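You operate a simulated robot arm through the tools that you are given. There is no shell and no other tool. Be economical: measure what you need, move in short steps, check, and stop when the job is done.

Carry out the task below with a simulated two-armed robot. There is one attempt and no reset: what you move stays moved.

TASK
On the crate end of the blue bench, fold the rag in half and then in half again.

The check looks at the end state, three seconds after you hand in, the way a careful person would. Anything else that was tipped, shoved, dropped, spilled or broken makes it a failure. Flat cloth is picked up by pressing the open fingertips on it (5 to 10 N) and closing them slowly along it; thin cloth reads only 2 to 8 mm in the jaws.

THE ROBOT
Two 7-joint arms with two-finger parallel grippers on one trunk, on a base that drives. Base frame: it is fixed to the floor where the robot stands at the start and does not move with it; the origin is under the middle of the robot, x ahead of it, y to its left, z up; the surface under the hand at the start is at about z = 0.77. Lengths are in m, angles in degrees, forces in N, time in s.
The left shoulder is at the start at [0.07, 0.163, 1.095], the right one opposite. With the tool pointing down near the work surface each hand reaches from about 0.4 to 0.88 m from the robot's upright axis, wherever it stands, measured 20 degrees to its own side. Places, roughly: crate end of the blue bench [1.4, -0.2, 0.8]. Payload 3.43 kg a hand.
Tool frame (each hand has its own): the origin (TCP) lies between the finger pads and is the grasp point; the fingertips stand 0.034 m ahead of it; z points along the fingers, y is the line along which they close. Largest opening 0.128 m; finger width 0.024, thickness 0.012; the body of the gripper, 0.048 by 0.13 m, starts 0.096 m behind the TCP.
Orientation is told as [roll, pitch, yaw] about the base's x, y, z axes, in that order, counted from this pose: with the fingers straight down and closing along the base's y, the tool's x points along the base's -x, its y along +y and its z along -z.

THE INTERFACE
- The arms move only by the tool arm_command. It takes "left_commands", "right_commands" or both (then of equal length, played together; a hand with none holds still); each is a list of rows, each an object (a shift or turn left out is 0, a gripper value left out holds the last) with "xyz": the shift along the tool's x, y, z in m, a list of three; "dr": the turn, a rotation vector about the tool's x, y, z in degrees, a list of three. In form: [{"xyz": [x, y, z], "dr": [wx, wy, wz]}, ...]. A call has 1 to 8 rows; each row is the pose to reach, as a shift and turn from the pose commanded when the call began, along the tool's axes at that moment. "left_gripper" and "right_gripper" are, for a hand that has rows, the finger opening in m, from 0 to 0.128, set as the call begins (left out, the last holds). A row lasts 0.2 s, in which the tool goes at most 0.05 m and 8.6 degrees; a call with a longer step from one row to the next is refused whole, and so is a gripper value outside its range. Where a pose cannot be reached the arm comes as near as it can. A force on the tool above 40 N (or 10 N above the force at the start of the call, whichever is more), or a blocked arm, ends the call early, and 0.2 s more pass. The fingers move at their own pace (about 0.153 m/s each) and stop on an object; they squeeze with about 23 N. The grip force told is the motor's: it shows also when the fingers shut on nothing. Time passes only in rows, and 0.2 s behind the last, so rows that repeat a pose let the fingers close. It gives the time, the measured TCP pose, the force on the tool (base axes), the opening and the grip force at its end, in the units of the frame above (readings bear some noise), with the torque about the TCP (base axes, N m) and any sound that the robot's microphone picked up, and new pictures: "views" is both (left out), scene, wrist or none (wrist: the cameras of the hands that moved).
- Cameras (640 x 400 px; columns grow to the right, rows downward): "scene" is now at [0.1319, -0.0045, 1.3075]; the picture's right is [-0.05, -1.00, 0.00], its down [-0.72, 0.03, -0.70] and it looks along [0.69, -0.03, -0.72] (base axes); focal length 293 px, centre (320, 200). "left" rides on the left gripper at [0.076, 0.011, -0.16] in its tool frame; the picture's right is [-0.15, 0.99, 0.00], its down [-0.88, -0.13, -0.46] and it looks along [-0.45, -0.07, 0.89] (tool axes); focal length 234 px, centre (320, 200). "right" rides on the right gripper at [0.076, -0.011, -0.16] in its tool frame; the picture's right is [0.15, 0.99, 0.00], its down [-0.88, 0.13, -0.46] and it looks along [-0.45, 0.07, 0.89] (tool axes); focal length 234 px, centre (320, 200). There is no depth. A picture from a camera that has moved, and an enlarged one, comes with that camera's place and axes in the base frame and with its lens.
- slide_trunk(by): slides the trunk up (or, below 0, down) by that many m; the arms and the scene camera ride with it, the base frame stays. It gives what a move gives, with no picture.
- base_move(legs): drives the robot by 1 to 6 legs, each [ahead, left, turn to the left] in m, m and degrees, along the robot's own axes; the way and the turn of a leg run together, so that a leg with both is an arc; at most 1.5 m and 180 degrees a leg. The arms and the cameras ride along, it lands a little off, and it stops where it bumps. It gives what a move gives, and a new picture of the scene camera.
- pan_tilt(pan, tilt): turns the head with the scene camera to pan (to the left, within 86 degrees either way) and tilt (down, from -29 to 69), counted from straight ahead of the robot. It gives what a move gives, and a new picture of the scene camera.
- zoom(camera, box): a new picture of the part [left, top, right, bottom] of that camera's present view, enlarged. It takes no simulated time.
- job_done(): hands the job in; it is judged then, once.

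Work in short steps. Places have to be worked out from the pictures, the camera data and where the tool is seen: move nearer, look again, correct. Check each grasp and each placing, and mend what went wrong. You have 120 turns and 260 pictures in all, those below and enlarged ones among them. Open the grippers and draw the arms clear of the work before you hand the job in, unless the task says otherwise; then end with one line.

The tools are called after "Call:" as a command line: name --argument value ..., lists and objects as JSON in quotes. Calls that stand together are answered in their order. arm_command: Moves the arms, as the interface text tells. Its arguments: {"type":"object","properties":{"left_commands":{"type":"array","items":{"type":"object","properties":{"xyz":{"type":"array","items":{"type":"number"}},"dr":{"type":"array","items":{"type":"number"}}}}},"left_gripper":{"type":"number"},"right_commands":{"type":"array","items":{"type":"object","properties":{"xyz":{"type":"array","items":{"type":"number"}},"dr":{"type":"array","items":{"type":"number"}}}}},"right_gripper":{"type":"number"},"views":{"type":"string","enum":["both","scene","wrist","none"]}},"required":[]} The other tools are called the same way: slide_trunk (by) slides the trunk up or down; base_move (legs) drives the base; pan_tilt (pan, tilt) turns the head that bears the scene camera; zoom (camera, box) takes an enlarged picture of a part of a camera's view; job_done () hands the job in.

At the start:

```text
t: 0.0
left_tool_pos: [0.6047, 0.2369, 0.996]
left_tcp_rot: [0.0, 0.0, -0.1]
left_contact_force: [-0.8, 0.1, -0.9]
left_moment: [0.0, 0.02, -0.07]
left_width: 0.1278
left_grasp_force: 0.0
right_tool_pos: [0.6372, -0.3807, 0.92]
right_tcp_rot: [-0.1, 0.0, 0.0]
right_contact_force: [0.6, -0.2, 0.0]
right_moment: [-0.02, -0.01, 0.0]
right_width: 0.1278
right_grasp_force: 0.1
trunk travel left (down, up): [-0.575, 0.365]
robot x, y, heading: [-0.0019, -0.0004, -0.0]
head pan, tilt: [-2.7, 45.9]
```

scene: 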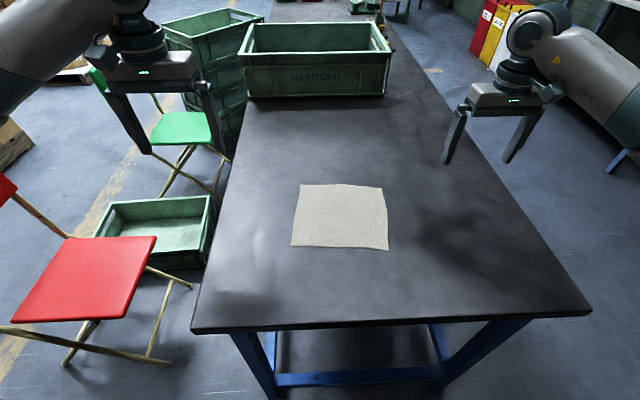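
right: 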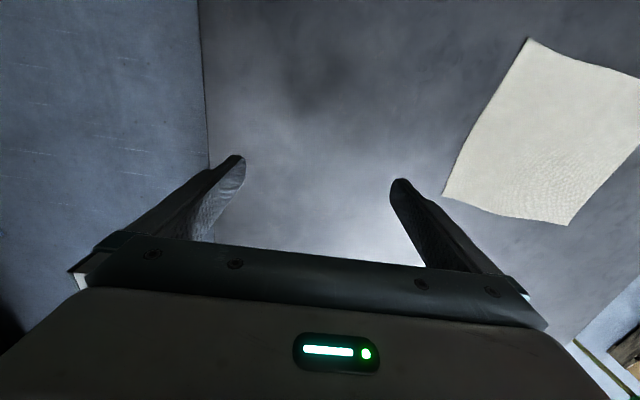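
left: 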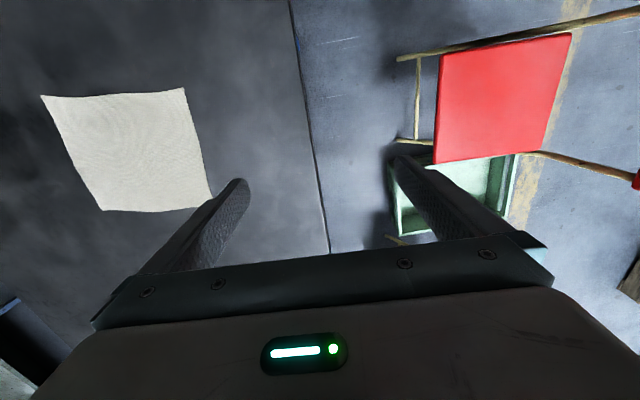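

The rag lies flat at about x 0.49–0.71, y −0.19–0.04, on the near part of the bench, with the crate further out. I'll raise the head to see what is around the crate end and whether there's another rag or bench.

Call:
pan_tilt --pan 0 --tilt 15

Call:
zoom --camera "scene" --box '[160, 60, 480, 260]'

```text
t: 1.0
left_tool_pos: [0.6052, 0.2381, 0.9974]
left_tcp_rot: [0.0, 0.0, 0.1]
left_contact_force: [-0.9, 0.4, 0.0]
left_moment: [-0.02, -0.03, -0.01]
left_width: 0.1278
left_grasp_force: 0.0
right_tool_pos: [0.6375, -0.3795, 0.9211]
right_tcp_rot: [-0.1, 0.1, 0.1]
right_contact_force: [0.6, -0.9, -0.2]
right_moment: [-0.02, -0.02, 0.02]
right_width: 0.128
right_grasp_force: 0.1
trunk travel left (down, up): [-0.575, 0.365]
robot x, y, heading: [0.0018, 0.0003, -0.1]
head pan, tilt: [0.0, 15.0]
camera scene: at [0.1449, -0.0007, 1.3556], right [0.0, -1.0, 0.0], down [-0.26, 0.0, -0.97], along [0.97, 0.0, -0.26], focal length 293 px, centre (320, 200)
```

scene: 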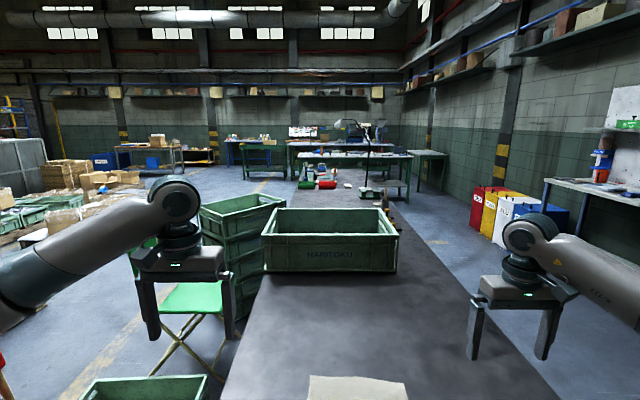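

```text
2.00 times, centred on (320, 160) of scene
camera zoom: at [0.1449, -0.0007, 1.3556], right [0.0, -1.0, 0.0], down [-0.26, 0.0, -0.97], along [0.97, 0.0, -0.26], focal length 586 px, centre (320, 280)
```

zoom: 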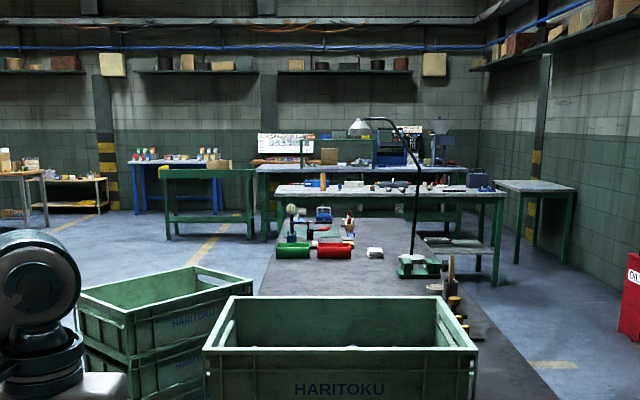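

The near half of the bench (with the crate) is the crate end, and the rag lies on it, so I'll fold it in place. I'll back off slightly and centre the robot on the rag so both hands have reach, then look down.

Call:
base_move --legs '[[-0.08, -0.075, 0]]'

Call:
pan_tilt --pan 0 --tilt 48

Call:
zoom --camera "scene" --box '[220, 100, 420, 225]'

```text
t: 2.1
left_tool_pos: [0.524, 0.1609, 0.9968]
left_tcp_rot: [0.0, 0.0, 0.0]
left_contact_force: [-0.2, -0.8, 0.3]
left_moment: [0.01, -0.03, 0.02]
left_width: 0.1279
left_grasp_force: 0.0
right_tool_pos: [0.5569, -0.4542, 0.92]
right_tcp_rot: [0.0, 0.0, -0.1]
right_contact_force: [0.2, -0.1, 0.1]
right_moment: [-0.01, -0.01, 0.01]
right_width: 0.1278
right_grasp_force: 0.1
trunk travel left (down, up): [-0.575, 0.365]
robot x, y, heading: [-0.0783, -0.0759, -0.2]
head pan, tilt: [0.0, 15.0]
camera scene: at [0.0646, -0.0763, 1.3557], right [0.0, -1.0, 0.0], down [-0.26, 0.0, -0.97], along [0.97, 0.0, -0.26], focal length 293 px, centre (320, 200)
```

scene: 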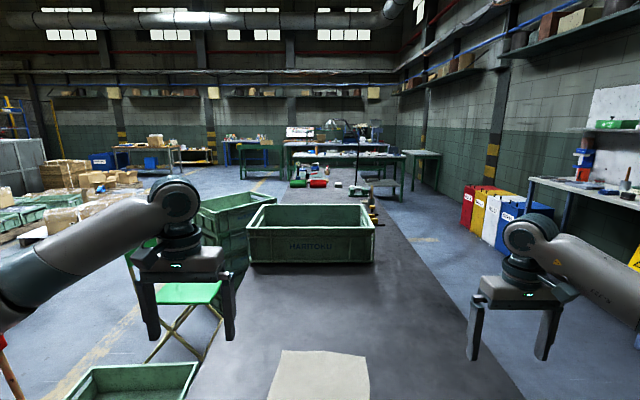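

```text
t: 3.1
left_tool_pos: [0.526, 0.1606, 0.9963]
left_tcp_rot: [0.0, -0.1, -0.1]
left_contact_force: [0.1, -0.1, -0.9]
left_moment: [0.02, 0.01, -0.01]
left_width: 0.1281
left_grasp_force: 0.1
right_tool_pos: [0.5569, -0.4551, 0.9213]
right_tcp_rot: [0.0, 0.0, -0.1]
right_contact_force: [-0.3, -1.2, 0.1]
right_moment: [0.01, -0.01, 0.0]
right_width: 0.128
right_grasp_force: 0.1
trunk travel left (down, up): [-0.575, 0.365]
robot x, y, heading: [-0.0798, -0.0765, 0.1]
head pan, tilt: [0.0, 48.0]
camera scene: at [0.0504, -0.0759, 1.3048], right [0.0, -1.0, 0.0], down [-0.74, 0.0, -0.67], along [0.67, 0.0, -0.74], focal length 293 px, centre (320, 200)
```

scene: 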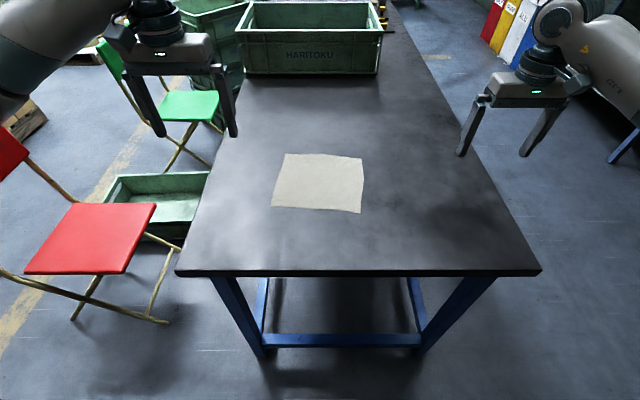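

```text
3.20 times, centred on (320, 162) of scene
camera zoom: at [0.0504, -0.0759, 1.3048], right [0.0, -1.0, 0.0], down [-0.74, 0.0, -0.67], along [0.67, 0.0, -0.74], focal length 937 px, centre (320, 320)
```

zoom: 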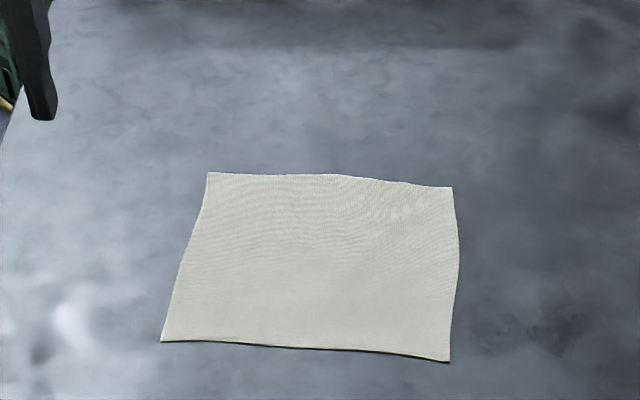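

The far corners work out at about (0.712, 0.025) and (0.693, −0.193), and the rag is turned about −5.5°. I'll bring both hands to hover over the far corners, yawed to match, with jaws at 4 cm.

Call:
arm_command --left_commands '[{"xyz": [-0.0247, -0.0236, 0.0209], "dr": [0, 0, 0.8]}, {"xyz": [-0.0494, -0.0471, 0.0417], "dr": [0, 0, 1.6]}, {"xyz": [-0.0741, -0.0707, 0.0626], "dr": [0, 0, 2.4]}, {"xyz": [-0.0989, -0.0943, 0.0834], "dr": [0, 0, 3.2]}, {"xyz": [-0.1236, -0.1179, 0.1043], "dr": [0, 0, 4]}, {"xyz": [-0.1483, -0.1414, 0.1251], "dr": [0, 0, 4.8]}, {"xyz": [-0.173, -0.165, 0.146], "dr": [0, 0, 5.5]}, {"xyz": [-0.173, -0.165, 0.146], "dr": [0, 0, 5.5]}]' --right_commands '[{"xyz": [-0.0184, 0.0419, 0.0101], "dr": [0, 0, 0.8]}, {"xyz": [-0.0369, 0.0837, 0.0203], "dr": [0, 0, 1.6]}, {"xyz": [-0.0553, 0.1256, 0.0304], "dr": [0, 0, 2.4]}, {"xyz": [-0.0737, 0.1674, 0.0406], "dr": [0, 0, 3.2]}, {"xyz": [-0.0921, 0.2093, 0.0507], "dr": [0, 0, 4]}, {"xyz": [-0.1106, 0.2511, 0.0609], "dr": [0, 0, 4.8]}, {"xyz": [-0.129, 0.293, 0.071], "dr": [0, 0, 5.5]}, {"xyz": [-0.129, 0.293, 0.071], "dr": [0, 0, 5.5]}]' --left_gripper 0.04 --right_gripper 0.04

```text
t: 4.9
left_tool_pos: [0.6969, -0.006, 0.8528]
left_tcp_rot: [0.0, 0.0, -5.5]
left_contact_force: [-0.1, 0.9, -0.3]
left_moment: [0.01, -0.05, 0.02]
left_width: 0.0397
left_grasp_force: 0.1
right_tool_pos: [0.6864, -0.1614, 0.8509]
right_tcp_rot: [0.0, 0.0, -5.6]
right_contact_force: [-0.4, 0.2, -1.2]
right_moment: [0.0, 0.02, 0.03]
right_width: 0.04
right_grasp_force: 0.1
trunk travel left (down, up): [-0.575, 0.365]
robot x, y, heading: [-0.08, -0.0775, -0.1]
head pan, tilt: [0.0, 48.0]
camera scene: at [0.0498, -0.0763, 1.3048], right [0.0, -1.0, 0.0], down [-0.74, 0.0, -0.67], along [0.67, 0.0, -0.74], focal length 293 px, centre (320, 200)
camera right: at [0.6111, -0.1657, 1.0113], right [-0.05, 1.0, 0.0], down [0.89, 0.04, 0.46], along [0.46, 0.02, -0.89], focal length 234 px, centre (320, 200)
camera left: at [0.6238, 0.0125, 1.011], right [0.24, 0.97, 0.0], down [0.86, -0.22, 0.46], along [0.44, -0.11, -0.89], focal length 234 px, centre (320, 200)
```

scene: 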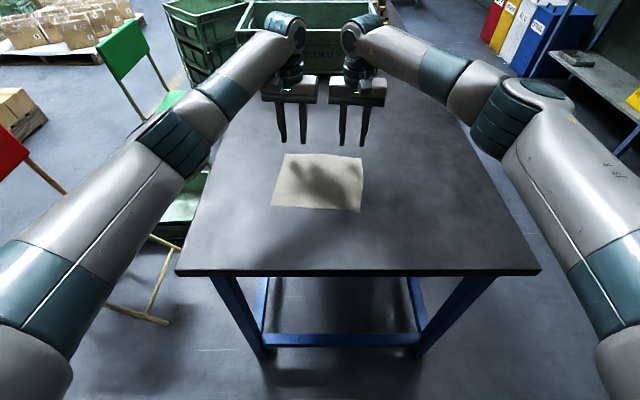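
right: 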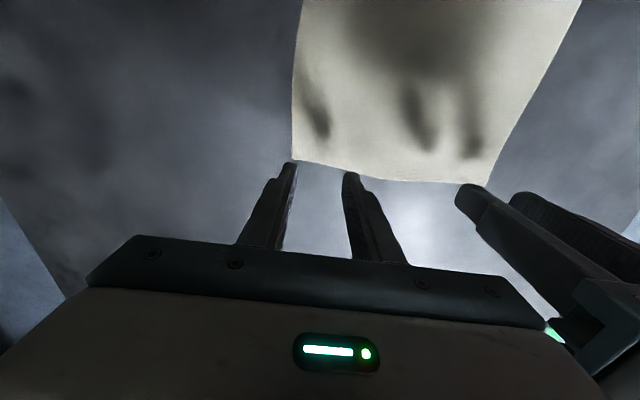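
left: 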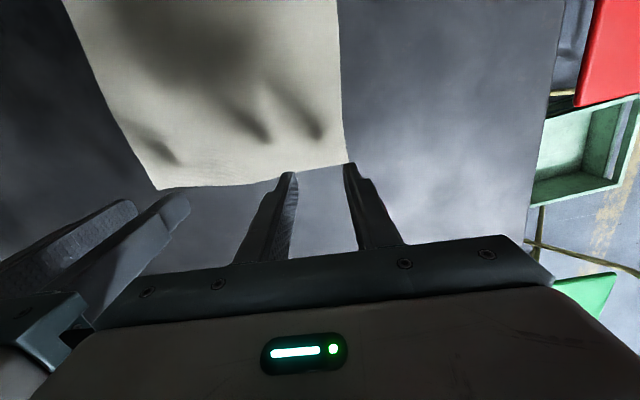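

Both jaws straddle just inside the far corners, and the wrist cameras agree with the earlier corner estimates. I'll lower to just above the cloth.

Call:
arm_command --left_commands '[{"xyz": [0, 0, 0.02]}, {"xyz": [0, 0, 0.038]}, {"xyz": [0, 0, 0.044]}]' --right_commands '[{"xyz": [0.003, 0, 0.02]}, {"xyz": [0.003, 0, 0.036]}, {"xyz": [0.003, 0, 0.042]}]' --views "wrist"

```text
t: 5.7
left_tool_pos: [0.6991, -0.005, 0.8064]
left_tcp_rot: [0.1, 0.0, -5.7]
left_contact_force: [0.0, 0.8, -0.4]
left_moment: [0.03, 0.01, 0.01]
left_width: 0.0402
left_grasp_force: 0.1
right_tool_pos: [0.6842, -0.1624, 0.8071]
right_tcp_rot: [0.0, 0.0, -5.6]
right_contact_force: [-1.1, 0.5, -0.6]
right_moment: [-0.02, -0.03, -0.01]
right_width: 0.0396
right_grasp_force: 0.0
trunk travel left (down, up): [-0.575, 0.365]
robot x, y, heading: [-0.0788, -0.076, -0.1]
head pan, tilt: [0.0, 48.0]
camera right: at [0.6082, -0.1657, 0.9685], right [-0.05, 1.0, 0.0], down [0.89, 0.04, 0.46], along [0.45, 0.02, -0.89], focal length 234 px, centre (320, 200)
camera left: at [0.6247, 0.0133, 0.9662], right [0.24, 0.97, 0.0], down [0.86, -0.22, 0.46], along [0.44, -0.11, -0.89], focal length 234 px, centre (320, 200)
```

right: 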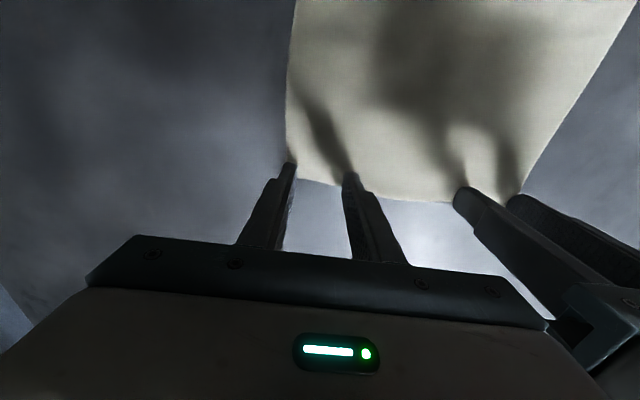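
left: 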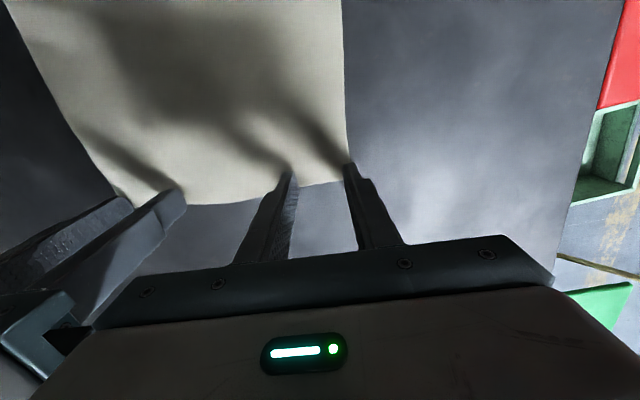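

The edge sits slightly closer than hoped: the fingers are only half on. I'll shift inward by 4–7 mm in x and 3 mm in y, narrow the jaws to 3 cm, and lower to touch.

Call:
arm_command --left_commands '[{"xyz": [0.004, -0.003, 0]}, {"xyz": [0.004, -0.003, 0.003]}, {"xyz": [0.004, -0.003, 0.005]}]' --right_commands '[{"xyz": [0.006, 0.003, 0]}, {"xyz": [0.006, 0.003, 0.003]}, {"xyz": [0.006, 0.003, 0.005]}]' --left_gripper 0.03 --right_gripper 0.03 --views "wrist"

```text
t: 6.5
left_tool_pos: [0.6926, -0.0077, 0.8052]
left_tcp_rot: [-0.1, -0.2, -5.5]
left_contact_force: [2.5, -0.4, 13.1]
left_moment: [0.19, -0.04, -0.05]
left_width: 0.0299
left_grasp_force: 0.0
right_tool_pos: [0.6777, -0.1584, 0.8054]
right_tcp_rot: [0.1, -0.2, -5.6]
right_contact_force: [1.4, 0.8, 7.0]
right_moment: [-0.07, -0.07, 0.05]
right_width: 0.0302
right_grasp_force: 0.2
trunk travel left (down, up): [-0.575, 0.365]
robot x, y, heading: [-0.0825, -0.0741, 0.0]
head pan, tilt: [0.0, 48.0]
camera right: at [0.6017, -0.162, 0.9658], right [-0.05, 1.0, 0.0], down [0.89, 0.04, 0.46], along [0.46, 0.02, -0.89], focal length 234 px, centre (320, 200)
camera left: at [0.6191, 0.0109, 0.9642], right [0.24, 0.97, 0.0], down [0.86, -0.22, 0.46], along [0.45, -0.11, -0.89], focal length 234 px, centre (320, 200)
```

right: 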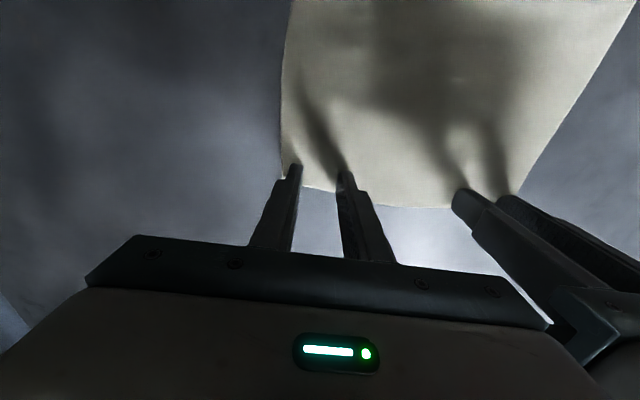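
left: 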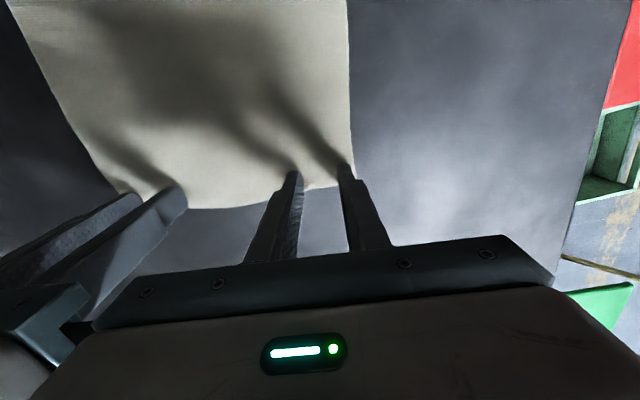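

Both press the cloth (13 N and 7 N). I'll ease the left slightly and start closing slowly.

Call:
arm_command --left_commands '[{"xyz": [0, 0, -0.001]}]' --right_commands '[{"xyz": [0, 0, 0]}]' --left_gripper 0.024 --right_gripper 0.024 --views "none"

Call:
arm_command --left_commands '[{"xyz": [0, 0, 0]}]' --right_commands '[{"xyz": [0, 0, 0]}]' --left_gripper 0.017 --right_gripper 0.017 --views "wrist"

```text
t: 6.9
left_tool_pos: [0.6929, -0.0078, 0.8056]
left_tcp_rot: [0.0, -0.2, -5.6]
left_contact_force: [1.8, -2.5, 13.0]
left_moment: [0.04, -0.03, 0.0]
left_width: 0.0231
left_grasp_force: 0.0
right_tool_pos: [0.6775, -0.1585, 0.8055]
right_tcp_rot: [0.1, -0.1, -5.6]
right_contact_force: [0.2, 1.6, 8.6]
right_moment: [-0.13, -0.01, 0.03]
right_width: 0.0232
right_grasp_force: 0.1
trunk travel left (down, up): [-0.575, 0.365]
robot x, y, heading: [-0.0783, -0.0769, -0.2]
head pan, tilt: [0.0, 48.0]
```

```text
t: 7.3
left_tool_pos: [0.6914, -0.0081, 0.805]
left_tcp_rot: [0.0, 0.0, -5.6]
left_contact_force: [0.7, -1.3, 13.0]
left_moment: [0.04, -0.04, -0.01]
left_width: 0.0158
left_grasp_force: 0.1
right_tool_pos: [0.6777, -0.1596, 0.8056]
right_tcp_rot: [0.0, -0.2, -5.6]
right_contact_force: [1.9, 1.3, 10.3]
right_moment: [-0.1, -0.05, 0.03]
right_width: 0.0159
right_grasp_force: 0.0
trunk travel left (down, up): [-0.575, 0.365]
robot x, y, heading: [-0.0786, -0.0708, -0.1]
head pan, tilt: [0.0, 48.0]
camera right: at [0.6008, -0.1621, 0.9657], right [-0.05, 1.0, 0.0], down [0.89, 0.04, 0.46], along [0.46, 0.02, -0.89], focal length 234 px, centre (320, 200)
camera left: at [0.6178, 0.0108, 0.9644], right [0.24, 0.97, 0.0], down [0.86, -0.22, 0.46], along [0.44, -0.11, -0.89], focal length 234 px, centre (320, 200)
```

right: 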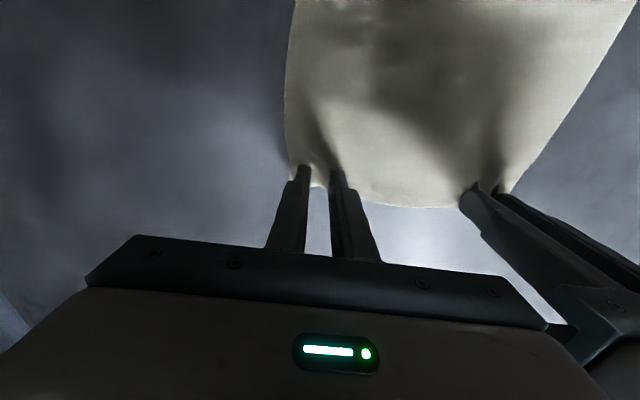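
left: 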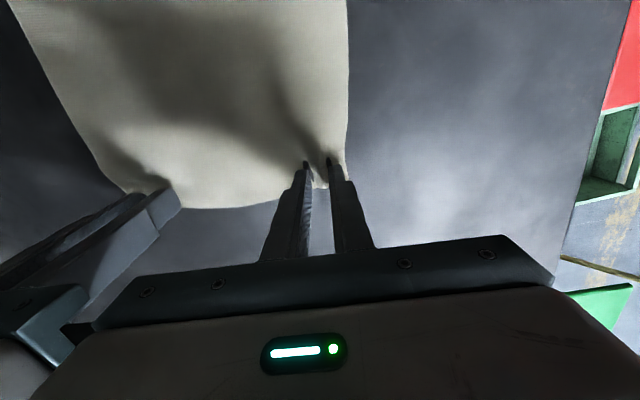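

The cloth is gathering between both pairs of fingertips, so I'll keep closing slowly.

Call:
arm_command --left_commands '[{"xyz": [0, 0, 0]}]' --right_commands '[{"xyz": [0, 0, 0]}]' --left_gripper 0.01 --right_gripper 0.01 --views "none"

Call:
arm_command --left_commands '[{"xyz": [0, 0, 0]}, {"xyz": [0, 0, 0]}]' --right_commands '[{"xyz": [0, 0, 0]}, {"xyz": [0, 0, 0]}]' --left_gripper 0.0 --right_gripper 0.0 --views "wrist"

```text
t: 7.7
left_tool_pos: [0.6929, -0.0073, 0.805]
left_tcp_rot: [-0.1, -0.1, -5.6]
left_contact_force: [0.8, -2.3, 13.6]
left_moment: [0.0, -0.02, -0.01]
left_width: 0.0088
left_grasp_force: 0.0
right_tool_pos: [0.6771, -0.159, 0.806]
right_tcp_rot: [0.0, -0.2, -5.5]
right_contact_force: [0.6, 0.3, 12.6]
right_moment: [-0.07, -0.01, 0.04]
right_width: 0.0087
right_grasp_force: 0.0
trunk travel left (down, up): [-0.575, 0.365]
robot x, y, heading: [-0.077, -0.0764, -0.0]
head pan, tilt: [0.0, 48.0]
```

```text
t: 8.3
left_tool_pos: [0.6917, -0.0071, 0.8042]
left_tcp_rot: [0.0, -0.1, -5.5]
left_contact_force: [0.6, 0.4, 12.2]
left_moment: [0.04, -0.03, -0.02]
left_width: 0.0016
left_grasp_force: 23.0
right_tool_pos: [0.6768, -0.1583, 0.8063]
right_tcp_rot: [0.0, -0.2, -5.6]
right_contact_force: [0.4, 0.4, 13.3]
right_moment: [0.02, -0.04, 0.05]
right_width: 0.0
right_grasp_force: 22.9
trunk travel left (down, up): [-0.575, 0.365]
robot x, y, heading: [-0.0812, -0.0752, 0.1]
head pan, tilt: [0.0, 48.0]
camera right: at [0.6006, -0.1621, 0.9657], right [-0.05, 1.0, 0.0], down [0.89, 0.04, 0.46], along [0.46, 0.02, -0.89], focal length 234 px, centre (320, 200)
camera left: at [0.6177, 0.0111, 0.9644], right [0.24, 0.97, 0.0], down [0.86, -0.22, 0.46], along [0.44, -0.11, -0.89], focal length 234 px, centre (320, 200)
```

right: 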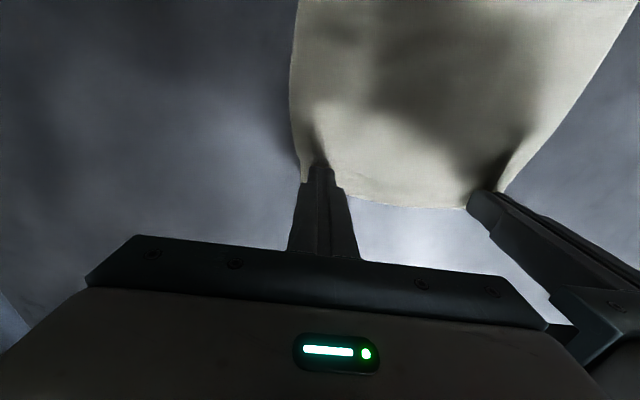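
left: 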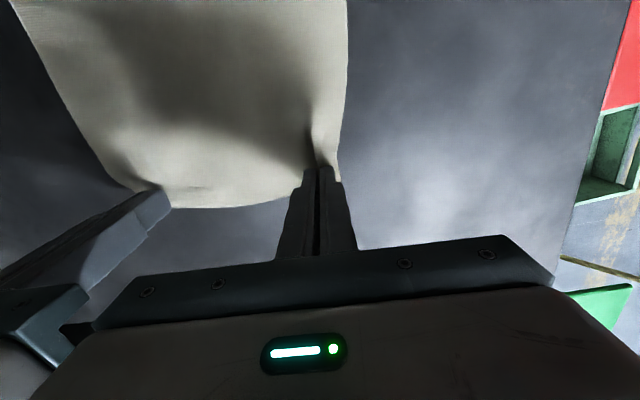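

The left reads 1.6 mm, the right 0.0, so the right may hold nothing. I'll test-lift both 2 cm.

Call:
arm_command --left_commands '[{"xyz": [0, 0, -0.01]}, {"xyz": [0, 0, -0.02]}, {"xyz": [0, 0, -0.02]}]' --right_commands '[{"xyz": [0, 0, -0.01]}, {"xyz": [0, 0, -0.02]}, {"xyz": [0, 0, -0.02]}]' --views "wrist"

```text
t: 9.1
left_tool_pos: [0.6938, -0.0075, 0.822]
left_tcp_rot: [0.0, 0.1, -5.6]
left_contact_force: [1.3, 1.1, -0.8]
left_moment: [-0.01, 0.02, -0.05]
left_width: 0.0019
left_grasp_force: 22.9
right_tool_pos: [0.6794, -0.1591, 0.8222]
right_tcp_rot: [0.0, 0.1, -5.6]
right_contact_force: [-0.1, 0.1, -0.4]
right_moment: [0.01, 0.01, 0.03]
right_width: 0.0001
right_grasp_force: 22.5
trunk travel left (down, up): [-0.575, 0.365]
robot x, y, heading: [-0.0803, -0.0724, -0.4]
head pan, tilt: [0.0, 48.0]
camera right: at [0.6039, -0.1622, 0.983], right [-0.05, 1.0, 0.0], down [0.89, 0.04, 0.45], along [0.45, 0.02, -0.89], focal length 234 px, centre (320, 200)
camera left: at [0.6202, 0.0109, 0.9817], right [0.24, 0.97, 0.0], down [0.86, -0.21, 0.45], along [0.44, -0.11, -0.89], focal length 234 px, centre (320, 200)
```

right: 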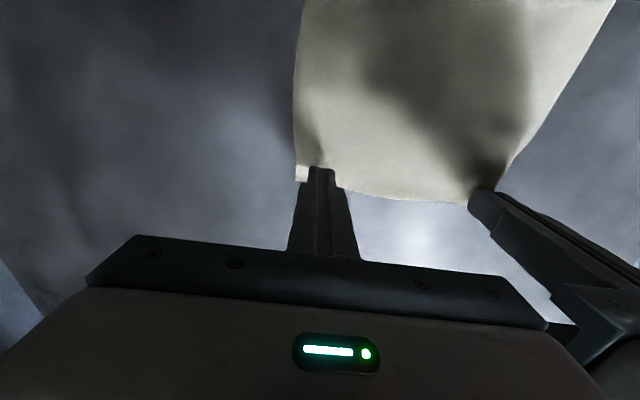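
left: 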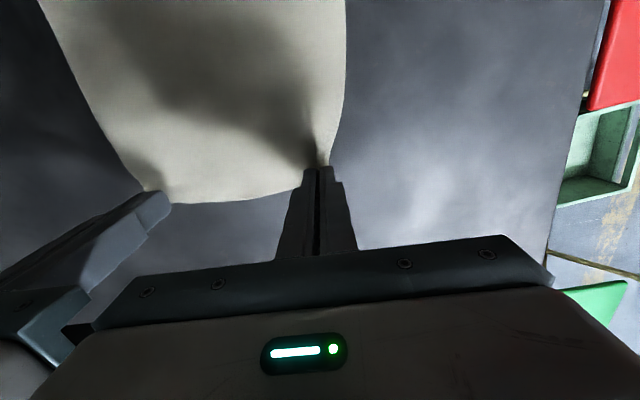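

The left holds the cloth; the right slipped off. I'll lower both again, with the right opened to 3 cm and shifted 7 mm inward.

Call:
arm_command --left_commands '[{"xyz": [0, 0, 0]}, {"xyz": [0, 0, 0.008]}, {"xyz": [0, 0, 0.015]}, {"xyz": [0, 0, 0.015]}]' --right_commands '[{"xyz": [0.003, 0.007, 0]}, {"xyz": [0.003, 0.007, 0.01]}, {"xyz": [0.003, 0.007, 0.017]}, {"xyz": [0.003, 0.007, 0.02]}]' --right_gripper 0.03 --views "wrist"

```text
t: 10.1
left_tool_pos: [0.6934, -0.008, 0.8087]
left_tcp_rot: [0.0, 0.1, -5.5]
left_contact_force: [0.2, 1.0, -0.4]
left_moment: [0.03, 0.0, 0.01]
left_width: 0.002
left_grasp_force: 23.1
right_tool_pos: [0.6762, -0.151, 0.8049]
right_tcp_rot: [0.1, -0.2, -5.6]
right_contact_force: [1.3, -1.5, 13.0]
right_moment: [-0.27, -0.03, 0.03]
right_width: 0.0305
right_grasp_force: 0.8
trunk travel left (down, up): [-0.575, 0.365]
robot x, y, heading: [-0.0803, -0.0722, -0.1]
head pan, tilt: [0.0, 48.0]
camera right: at [0.5999, -0.1552, 0.9657], right [-0.05, 1.0, 0.0], down [0.89, 0.04, 0.46], along [0.46, 0.02, -0.89], focal length 234 px, centre (320, 200)
camera left: at [0.6189, 0.0109, 0.9684], right [0.24, 0.97, 0.0], down [0.86, -0.22, 0.46], along [0.44, -0.11, -0.89], focal length 234 px, centre (320, 200)
```

right: 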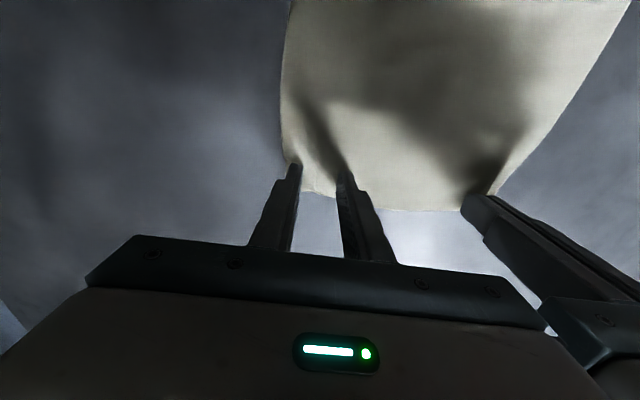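
left: 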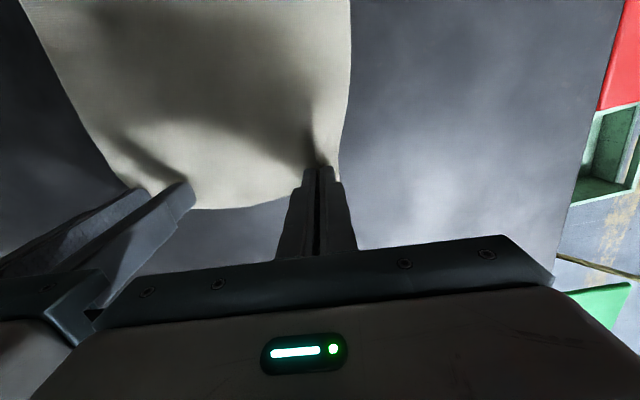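

Pressed at 13 N with both fingertips on cloth. I'll close the right in slow steps.

Call:
arm_command --right_commands '[{"xyz": [0, 0, -0.0005]}]' --right_gripper 0.025 --views "none"

Call:
arm_command --right_commands '[{"xyz": [0, 0, 0]}]' --right_gripper 0.02 --views "none"

Call:
arm_command --right_commands '[{"xyz": [0, 0, 0]}]' --right_gripper 0.015 --views "none"

Call:
arm_command --right_commands '[{"xyz": [0, 0, 0]}]' --right_gripper 0.01 --views "wrist"

Call:
arm_command --right_commands '[{"xyz": [0, 0, 0]}]' --right_gripper 0.005 --views "none"

Call:
arm_command --right_commands '[{"xyz": [0, 0, 0]}, {"xyz": [0, 0, 0]}]' --right_gripper 0.0 --views "wrist"

```text
t: 10.5
left_tool_pos: [0.6927, -0.0071, 0.8098]
left_tcp_rot: [0.0, 0.0, -5.6]
left_contact_force: [-0.3, 0.5, -0.4]
left_moment: [0.01, -0.04, -0.04]
left_width: 0.002
left_grasp_force: 23.4
right_tool_pos: [0.6749, -0.1506, 0.8043]
right_tcp_rot: [0.1, -0.2, -5.6]
right_contact_force: [2.9, 0.7, 14.2]
right_moment: [-0.13, -0.1, 0.03]
right_width: 0.0241
right_grasp_force: 0.1
trunk travel left (down, up): [-0.575, 0.365]
robot x, y, heading: [-0.0761, -0.0749, -0.1]
head pan, tilt: [0.0, 48.0]
```

```text
t: 10.9
left_tool_pos: [0.6926, -0.0078, 0.8098]
left_tcp_rot: [-0.1, 0.0, -5.6]
left_contact_force: [1.0, -0.6, 0.3]
left_moment: [-0.01, 0.01, 0.02]
left_width: 0.0016
left_grasp_force: 23.2
right_tool_pos: [0.6738, -0.15, 0.8063]
right_tcp_rot: [0.0, -0.2, -5.5]
right_contact_force: [1.0, 2.3, 16.9]
right_moment: [-0.1, -0.07, -0.02]
right_width: 0.0187
right_grasp_force: 0.1
trunk travel left (down, up): [-0.575, 0.365]
robot x, y, heading: [-0.0804, -0.0745, 0.1]
head pan, tilt: [0.0, 48.0]
```

```text
t: 11.3
left_tool_pos: [0.6929, -0.0082, 0.8095]
left_tcp_rot: [-0.1, -0.1, -5.6]
left_contact_force: [-0.4, -2.1, -0.3]
left_moment: [-0.07, 0.0, 0.04]
left_width: 0.0015
left_grasp_force: 22.7
right_tool_pos: [0.6742, -0.1498, 0.8044]
right_tcp_rot: [0.0, -0.1, -5.6]
right_contact_force: [0.2, 4.6, 17.8]
right_moment: [-0.06, -0.06, 0.01]
right_width: 0.0142
right_grasp_force: 0.1
trunk travel left (down, up): [-0.575, 0.365]
robot x, y, heading: [-0.0797, -0.0742, -0.1]
head pan, tilt: [0.0, 48.0]
```

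```text
t: 11.7
left_tool_pos: [0.692, -0.0073, 0.8092]
left_tcp_rot: [-0.1, -0.1, -5.7]
left_contact_force: [0.1, -2.7, 0.4]
left_moment: [-0.1, 0.01, 0.05]
left_width: 0.0015
left_grasp_force: 23.3
right_tool_pos: [0.6742, -0.1513, 0.8053]
right_tcp_rot: [0.0, 0.0, -5.6]
right_contact_force: [0.6, 3.4, 19.4]
right_moment: [0.05, -0.05, 0.01]
right_width: 0.0096
right_grasp_force: 0.0
trunk travel left (down, up): [-0.575, 0.365]
robot x, y, heading: [-0.0807, -0.0788, -0.1]
head pan, tilt: [0.0, 48.0]
camera right: at [0.5986, -0.1543, 0.9657], right [-0.05, 1.0, 0.0], down [0.89, 0.04, 0.46], along [0.46, 0.02, -0.89], focal length 234 px, centre (320, 200)
```

right: 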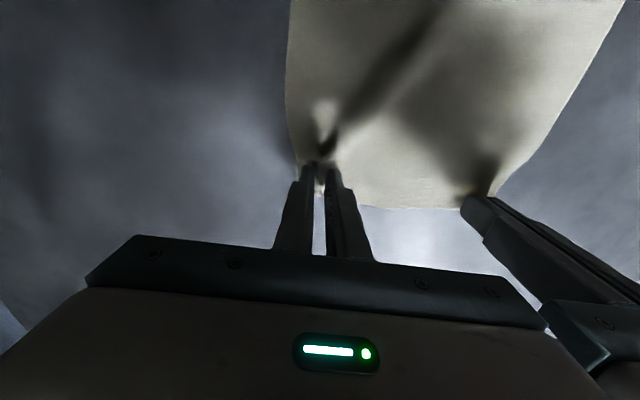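

```text
t: 12.1
left_tool_pos: [0.6915, -0.0082, 0.8104]
left_tcp_rot: [0.0, -0.1, -5.6]
left_contact_force: [-0.7, -2.4, 0.2]
left_moment: [-0.08, 0.01, -0.02]
left_width: 0.0017
left_grasp_force: 23.3
right_tool_pos: [0.6739, -0.1528, 0.8051]
right_tcp_rot: [0.1, -0.1, -5.6]
right_contact_force: [0.2, 2.1, 20.3]
right_moment: [0.03, 0.01, 0.03]
right_width: 0.0063
right_grasp_force: 0.8
trunk travel left (down, up): [-0.575, 0.365]
robot x, y, heading: [-0.0828, -0.0761, -0.4]
head pan, tilt: [0.0, 48.0]
```

```text
t: 12.7
left_tool_pos: [0.6916, -0.0079, 0.8101]
left_tcp_rot: [0.0, -0.1, -5.7]
left_contact_force: [-0.1, -3.0, 0.9]
left_moment: [-0.06, -0.01, 0.01]
left_width: 0.0017
left_grasp_force: 23.1
right_tool_pos: [0.6744, -0.1525, 0.8049]
right_tcp_rot: [0.0, 0.0, -5.6]
right_contact_force: [1.2, 1.6, 21.5]
right_moment: [0.05, 0.05, -0.02]
right_width: 0.0028
right_grasp_force: 23.1
trunk travel left (down, up): [-0.575, 0.365]
robot x, y, heading: [-0.0842, -0.0737, 0.1]
head pan, tilt: [0.0, 48.0]
camera right: at [0.5985, -0.155, 0.9658], right [-0.05, 1.0, 0.0], down [0.89, 0.04, 0.46], along [0.46, 0.02, -0.89], focal length 234 px, centre (320, 200)
```

right: 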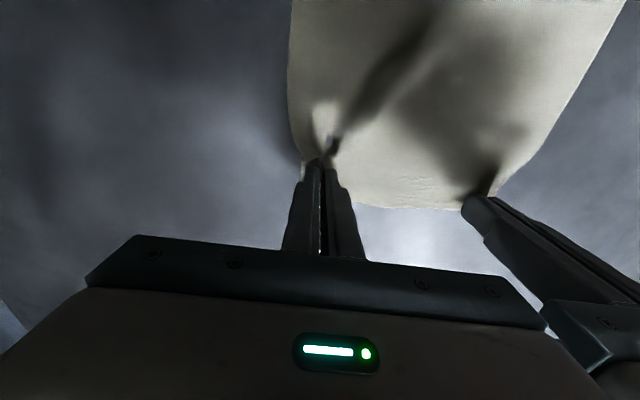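

The right now reads 2.8 mm, so it has cloth. I'll lift both to test.

Call:
arm_command --left_commands '[{"xyz": [0, 0, -0.012]}, {"xyz": [0, 0, -0.025]}, {"xyz": [0, 0, -0.025]}]' --right_commands '[{"xyz": [0, 0, -0.015]}, {"xyz": [0, 0, -0.03]}, {"xyz": [0, 0, -0.03]}]'

```text
t: 13.5
left_tool_pos: [0.6943, -0.0083, 0.8324]
left_tcp_rot: [-0.1, 0.2, -5.7]
left_contact_force: [1.0, -1.5, -0.6]
left_moment: [-0.07, -0.03, 0.02]
left_width: 0.0015
left_grasp_force: 23.0
right_tool_pos: [0.6765, -0.151, 0.8329]
right_tcp_rot: [0.0, 0.2, -5.7]
right_contact_force: [-0.4, 1.8, -0.1]
right_moment: [0.07, -0.03, 0.0]
right_width: 0.0019
right_grasp_force: 23.0
trunk travel left (down, up): [-0.575, 0.365]
robot x, y, heading: [-0.0805, -0.0731, -0.2]
head pan, tilt: [0.0, 48.0]
camera scene: at [0.0513, -0.0758, 1.3045], right [0.0, -1.0, 0.0], down [-0.74, 0.0, -0.67], along [0.67, 0.0, -0.74], focal length 293 px, centre (320, 200)
camera right: at [0.6008, -0.1547, 0.9932], right [-0.05, 1.0, 0.0], down [0.89, 0.04, 0.45], along [0.45, 0.02, -0.89], focal length 234 px, centre (320, 200)
camera left: at [0.6202, 0.011, 0.9918], right [0.24, 0.97, 0.0], down [0.86, -0.22, 0.45], along [0.44, -0.11, -0.89], focal length 234 px, centre (320, 200)
```

scene: 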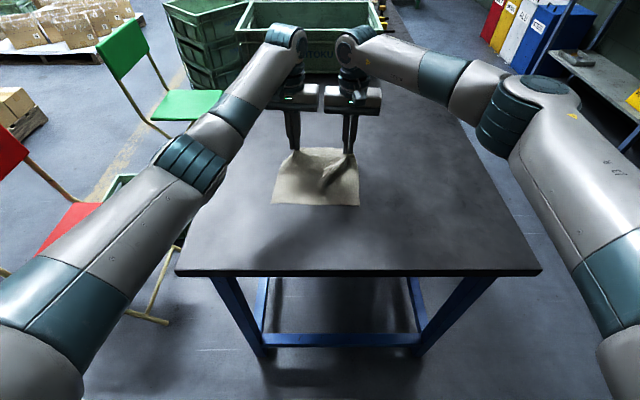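
right: 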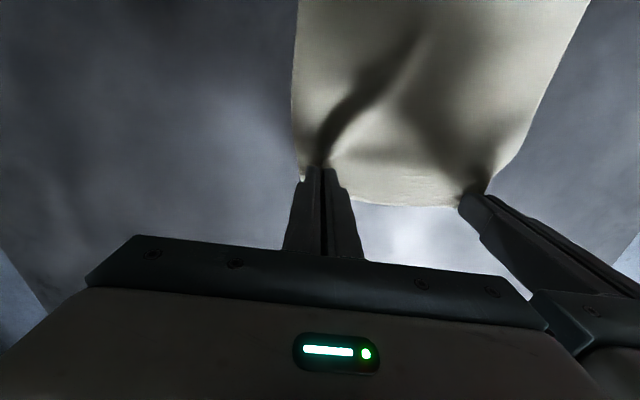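
left: 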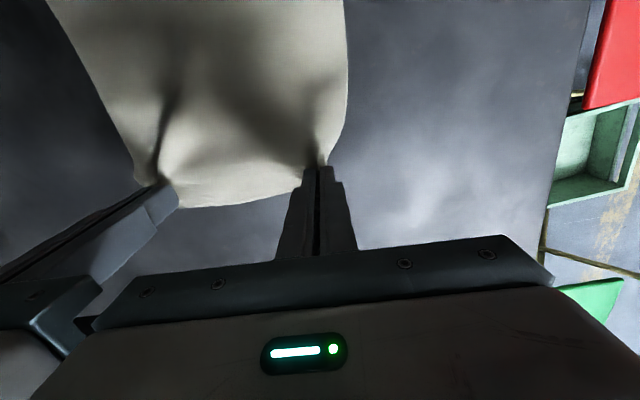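

Both corners are held. I'll now sweep the far edge up and back toward the robot in an arc, tilting the fingers forward as it goes.

Call:
arm_command --left_commands '[{"xyz": [0.011, 0, -0.0094], "dr": [0, -5, 0]}, {"xyz": [0.0259, 0, -0.027], "dr": [0, -10, 0]}, {"xyz": [0.0444, 0, -0.0382], "dr": [0, -16, 0]}, {"xyz": [0.0647, 0, -0.045], "dr": [0, -22, 0]}, {"xyz": [0.086, 0, -0.0475], "dr": [0, -28, 0]}, {"xyz": [0.107, 0, -0.0467], "dr": [0, -34, 0]}]' --right_commands '[{"xyz": [0.011, 0, -0.0094], "dr": [0, -5, 0]}, {"xyz": [0.0259, 0, -0.027], "dr": [0, -10, 0]}, {"xyz": [0.0444, 0, -0.0382], "dr": [0, -16, 0]}, {"xyz": [0.0647, 0, -0.045], "dr": [0, -22, 0]}, {"xyz": [0.086, 0, -0.0475], "dr": [0, -28, 0]}, {"xyz": [0.107, 0, -0.0467], "dr": [0, -34, 0]}]'

Call:
zoom --camera "scene" --box '[220, 80, 420, 225]'

```text
t: 14.9
left_tool_pos: [0.587, 0.0029, 0.8811]
left_tcp_rot: [-0.1, -34.1, -5.5]
left_contact_force: [-0.5, -2.4, 0.0]
left_moment: [-0.07, 0.0, -0.03]
left_width: 0.0019
left_grasp_force: 23.2
right_tool_pos: [0.5681, -0.1405, 0.8806]
right_tcp_rot: [0.1, -34.1, -5.6]
right_contact_force: [-0.8, 1.9, -0.2]
right_moment: [0.06, 0.03, 0.03]
right_width: 0.0016
right_grasp_force: 23.2
trunk travel left (down, up): [-0.575, 0.365]
robot x, y, heading: [-0.0808, -0.0752, -0.1]
head pan, tilt: [0.0, 48.0]
camera scene: at [0.0494, -0.0755, 1.3049], right [0.0, -1.0, 0.0], down [-0.74, 0.0, -0.67], along [0.67, 0.0, -0.74], focal length 293 px, centre (320, 200)
camera right: at [0.4159, -0.1369, 0.9713], right [-0.02, 1.0, -0.08], down [0.48, 0.08, 0.87], along [0.88, -0.02, -0.48], focal length 234 px, centre (320, 200)
camera left: at [0.436, 0.0291, 0.9701], right [0.22, 0.97, 0.08], down [0.46, -0.17, 0.87], along [0.86, -0.15, -0.48], focal length 234 px, centre (320, 200)
```

scene: 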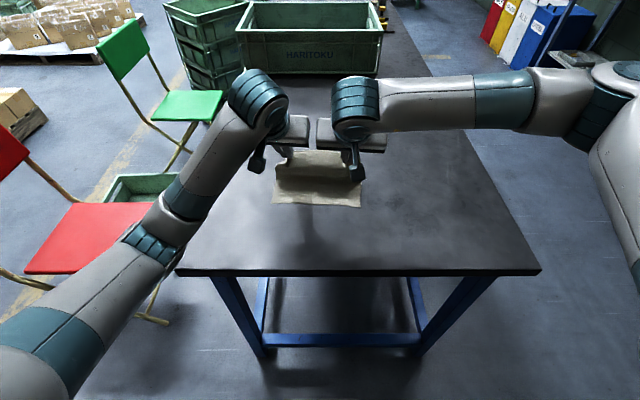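
right: 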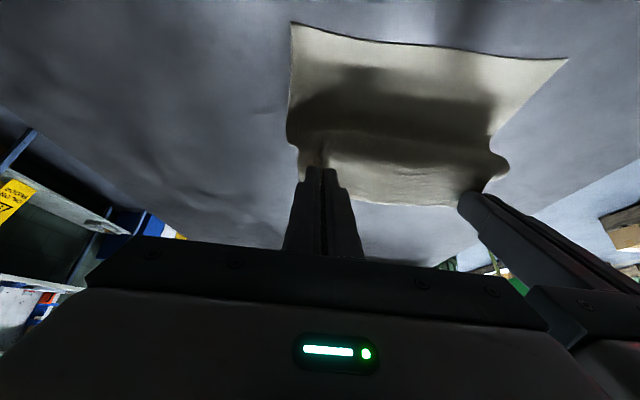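
left: 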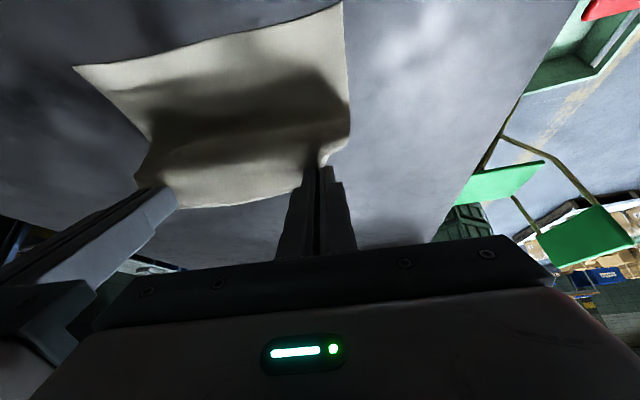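

```text
2.76 times, centred on (320, 152) of scene
camera zoom: at [0.0494, -0.0755, 1.3049], right [0.0, -1.0, 0.0], down [-0.74, 0.0, -0.67], along [0.67, 0.0, -0.74], focal length 808 px, centre (320, 331)
```

zoom: 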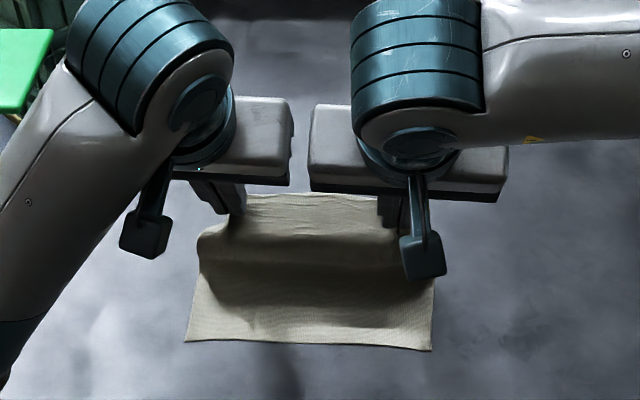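

The cloth is rolling over nicely and the near edge has not moved. I'll continue the arc down toward the near edge, with more tilt.

Call:
arm_command --left_commands '[{"xyz": [0.0194, 0, -0.0068], "dr": [0, -6, 0]}, {"xyz": [0.0387, 0, -0.0097], "dr": [0, -12, 0]}, {"xyz": [0.0568, 0, -0.0102], "dr": [0, -18, 0]}, {"xyz": [0.0751, 0, -0.0081], "dr": [0, -24, 0]}, {"xyz": [0.0888, 0, -0.0042], "dr": [0, -28, 0]}]' --right_commands '[{"xyz": [0.0194, 0, -0.0068], "dr": [0, -6, 0]}, {"xyz": [0.0387, 0, -0.0097], "dr": [0, -12, 0]}, {"xyz": [0.0568, 0, -0.0102], "dr": [0, -18, 0]}, {"xyz": [0.0751, 0, -0.0081], "dr": [0, -24, 0]}, {"xyz": [0.0888, 0, -0.0042], "dr": [0, -28, 0]}]'

Call:
zoom --camera "scene" --box '[220, 80, 420, 225]'

```text
t: 16.1
left_tool_pos: [0.5106, 0.0088, 0.8348]
left_tcp_rot: [0.0, -62.1, -5.6]
left_contact_force: [-0.2, -2.0, 0.4]
left_moment: [-0.03, 0.02, -0.02]
left_width: 0.002
left_grasp_force: 22.7
right_tool_pos: [0.4927, -0.1331, 0.8347]
right_tcp_rot: [0.1, -62.1, -5.6]
right_contact_force: [-0.7, 1.3, -0.2]
right_moment: [0.08, -0.02, 0.02]
right_width: 0.0018
right_grasp_force: 23.1
trunk travel left (down, up): [-0.575, 0.365]
robot x, y, heading: [-0.0804, -0.0772, -0.2]
head pan, tilt: [0.0, 48.0]
camera scene: at [0.0496, -0.0759, 1.3048], right [0.0, -1.0, 0.0], down [-0.74, 0.0, -0.67], along [0.67, 0.0, -0.74], focal length 293 px, centre (320, 200)
camera right: at [0.3169, -0.1274, 0.8429], right [0.03, 0.99, -0.13], down [0.02, 0.13, 0.99], along [1.0, -0.03, -0.02], focal length 234 px, centre (320, 200)
camera left: at [0.3372, 0.0383, 0.8421], right [0.16, 0.98, 0.13], down [0.0, -0.13, 0.99], along [0.99, -0.16, -0.02], focal length 234 px, centre (320, 200)
```

scene: 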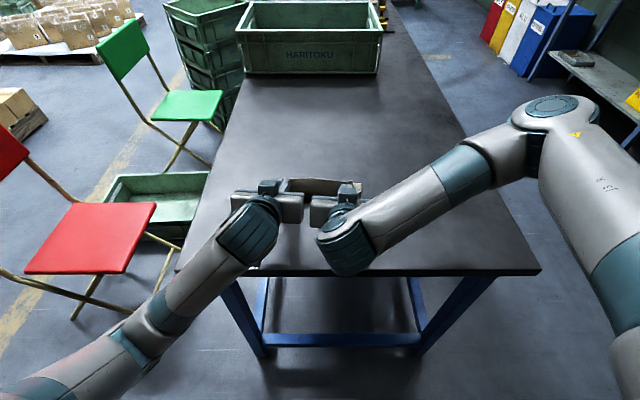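
right: 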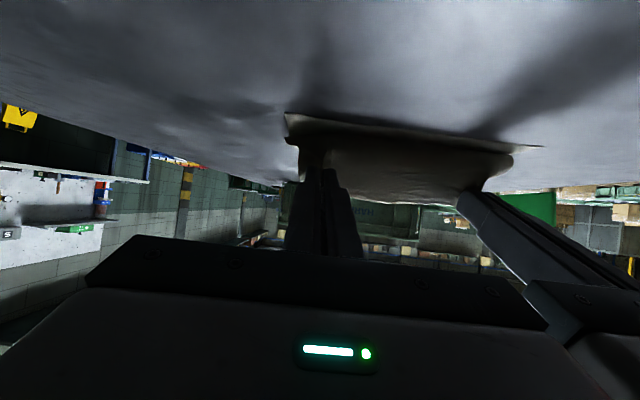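
left: 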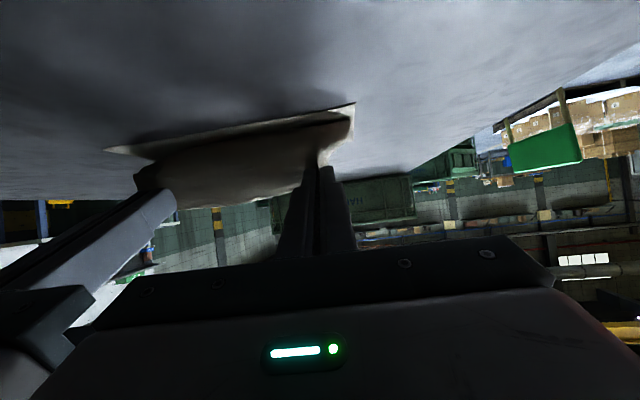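

```text
2.76 times, centred on (320, 152) of scene
camera zoom: at [0.0496, -0.0759, 1.3048], right [0.0, -1.0, 0.0], down [-0.74, 0.0, -0.67], along [0.67, 0.0, -0.74], focal length 808 px, centre (320, 331)
```

zoom: 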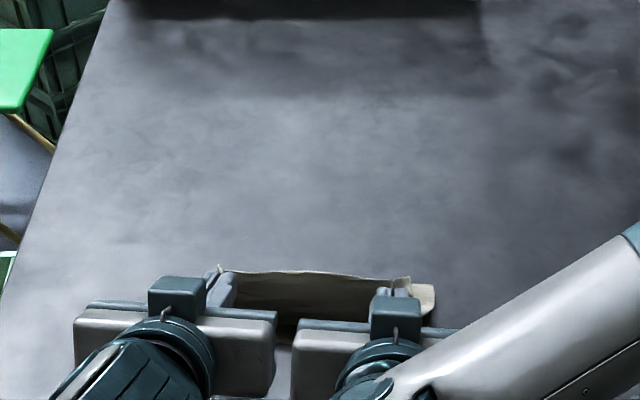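

The flap is standing just above the near edge, as wanted. I'll lower 2 cm more and 1 cm back, then look before releasing.

Call:
arm_command --left_commands '[{"xyz": [0.01, 0, -0.0002]}, {"xyz": [0.0206, 0, -0.0004]}, {"xyz": [0.0206, 0, -0.0004]}]' --right_commands '[{"xyz": [0.01, 0, -0.0002]}, {"xyz": [0.0206, 0, -0.0004]}, {"xyz": [0.0206, 0, -0.0004]}]' --views "wrist"

```text
t: 16.9
left_tool_pos: [0.5017, 0.0101, 0.8163]
left_tcp_rot: [0.0, -62.0, -5.6]
left_contact_force: [-0.4, -1.2, -0.9]
left_moment: [-0.04, 0.01, -0.05]
left_width: 0.0018
left_grasp_force: 23.2
right_tool_pos: [0.4839, -0.1326, 0.8155]
right_tcp_rot: [0.0, -61.9, -5.6]
right_contact_force: [-0.6, 0.9, -0.7]
right_moment: [0.03, 0.02, 0.05]
right_width: 0.0018
right_grasp_force: 22.7
trunk travel left (down, up): [-0.575, 0.365]
robot x, y, heading: [-0.0807, -0.0736, -0.1]
head pan, tilt: [0.0, 48.0]
camera right: at [0.3076, -0.1263, 0.8245], right [0.03, 0.99, -0.13], down [0.02, 0.13, 0.99], along [1.0, -0.03, -0.02], focal length 234 px, centre (320, 200)
camera left: at [0.3279, 0.0391, 0.8239], right [0.16, 0.98, 0.13], down [0.0, -0.13, 0.99], along [0.99, -0.16, -0.02], focal length 234 px, centre (320, 200)
```

right: 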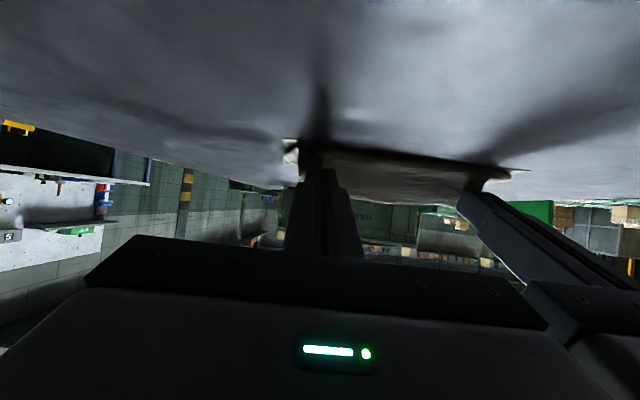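
left: 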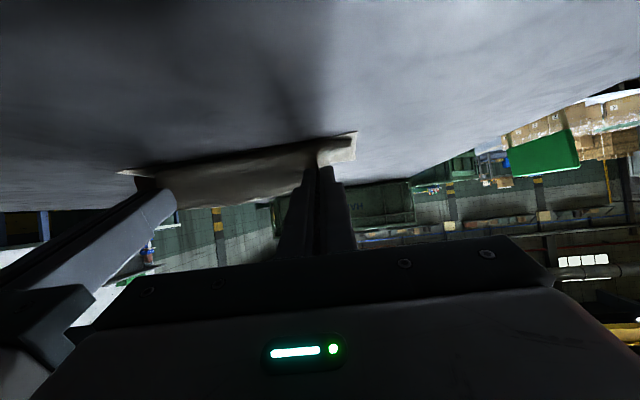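

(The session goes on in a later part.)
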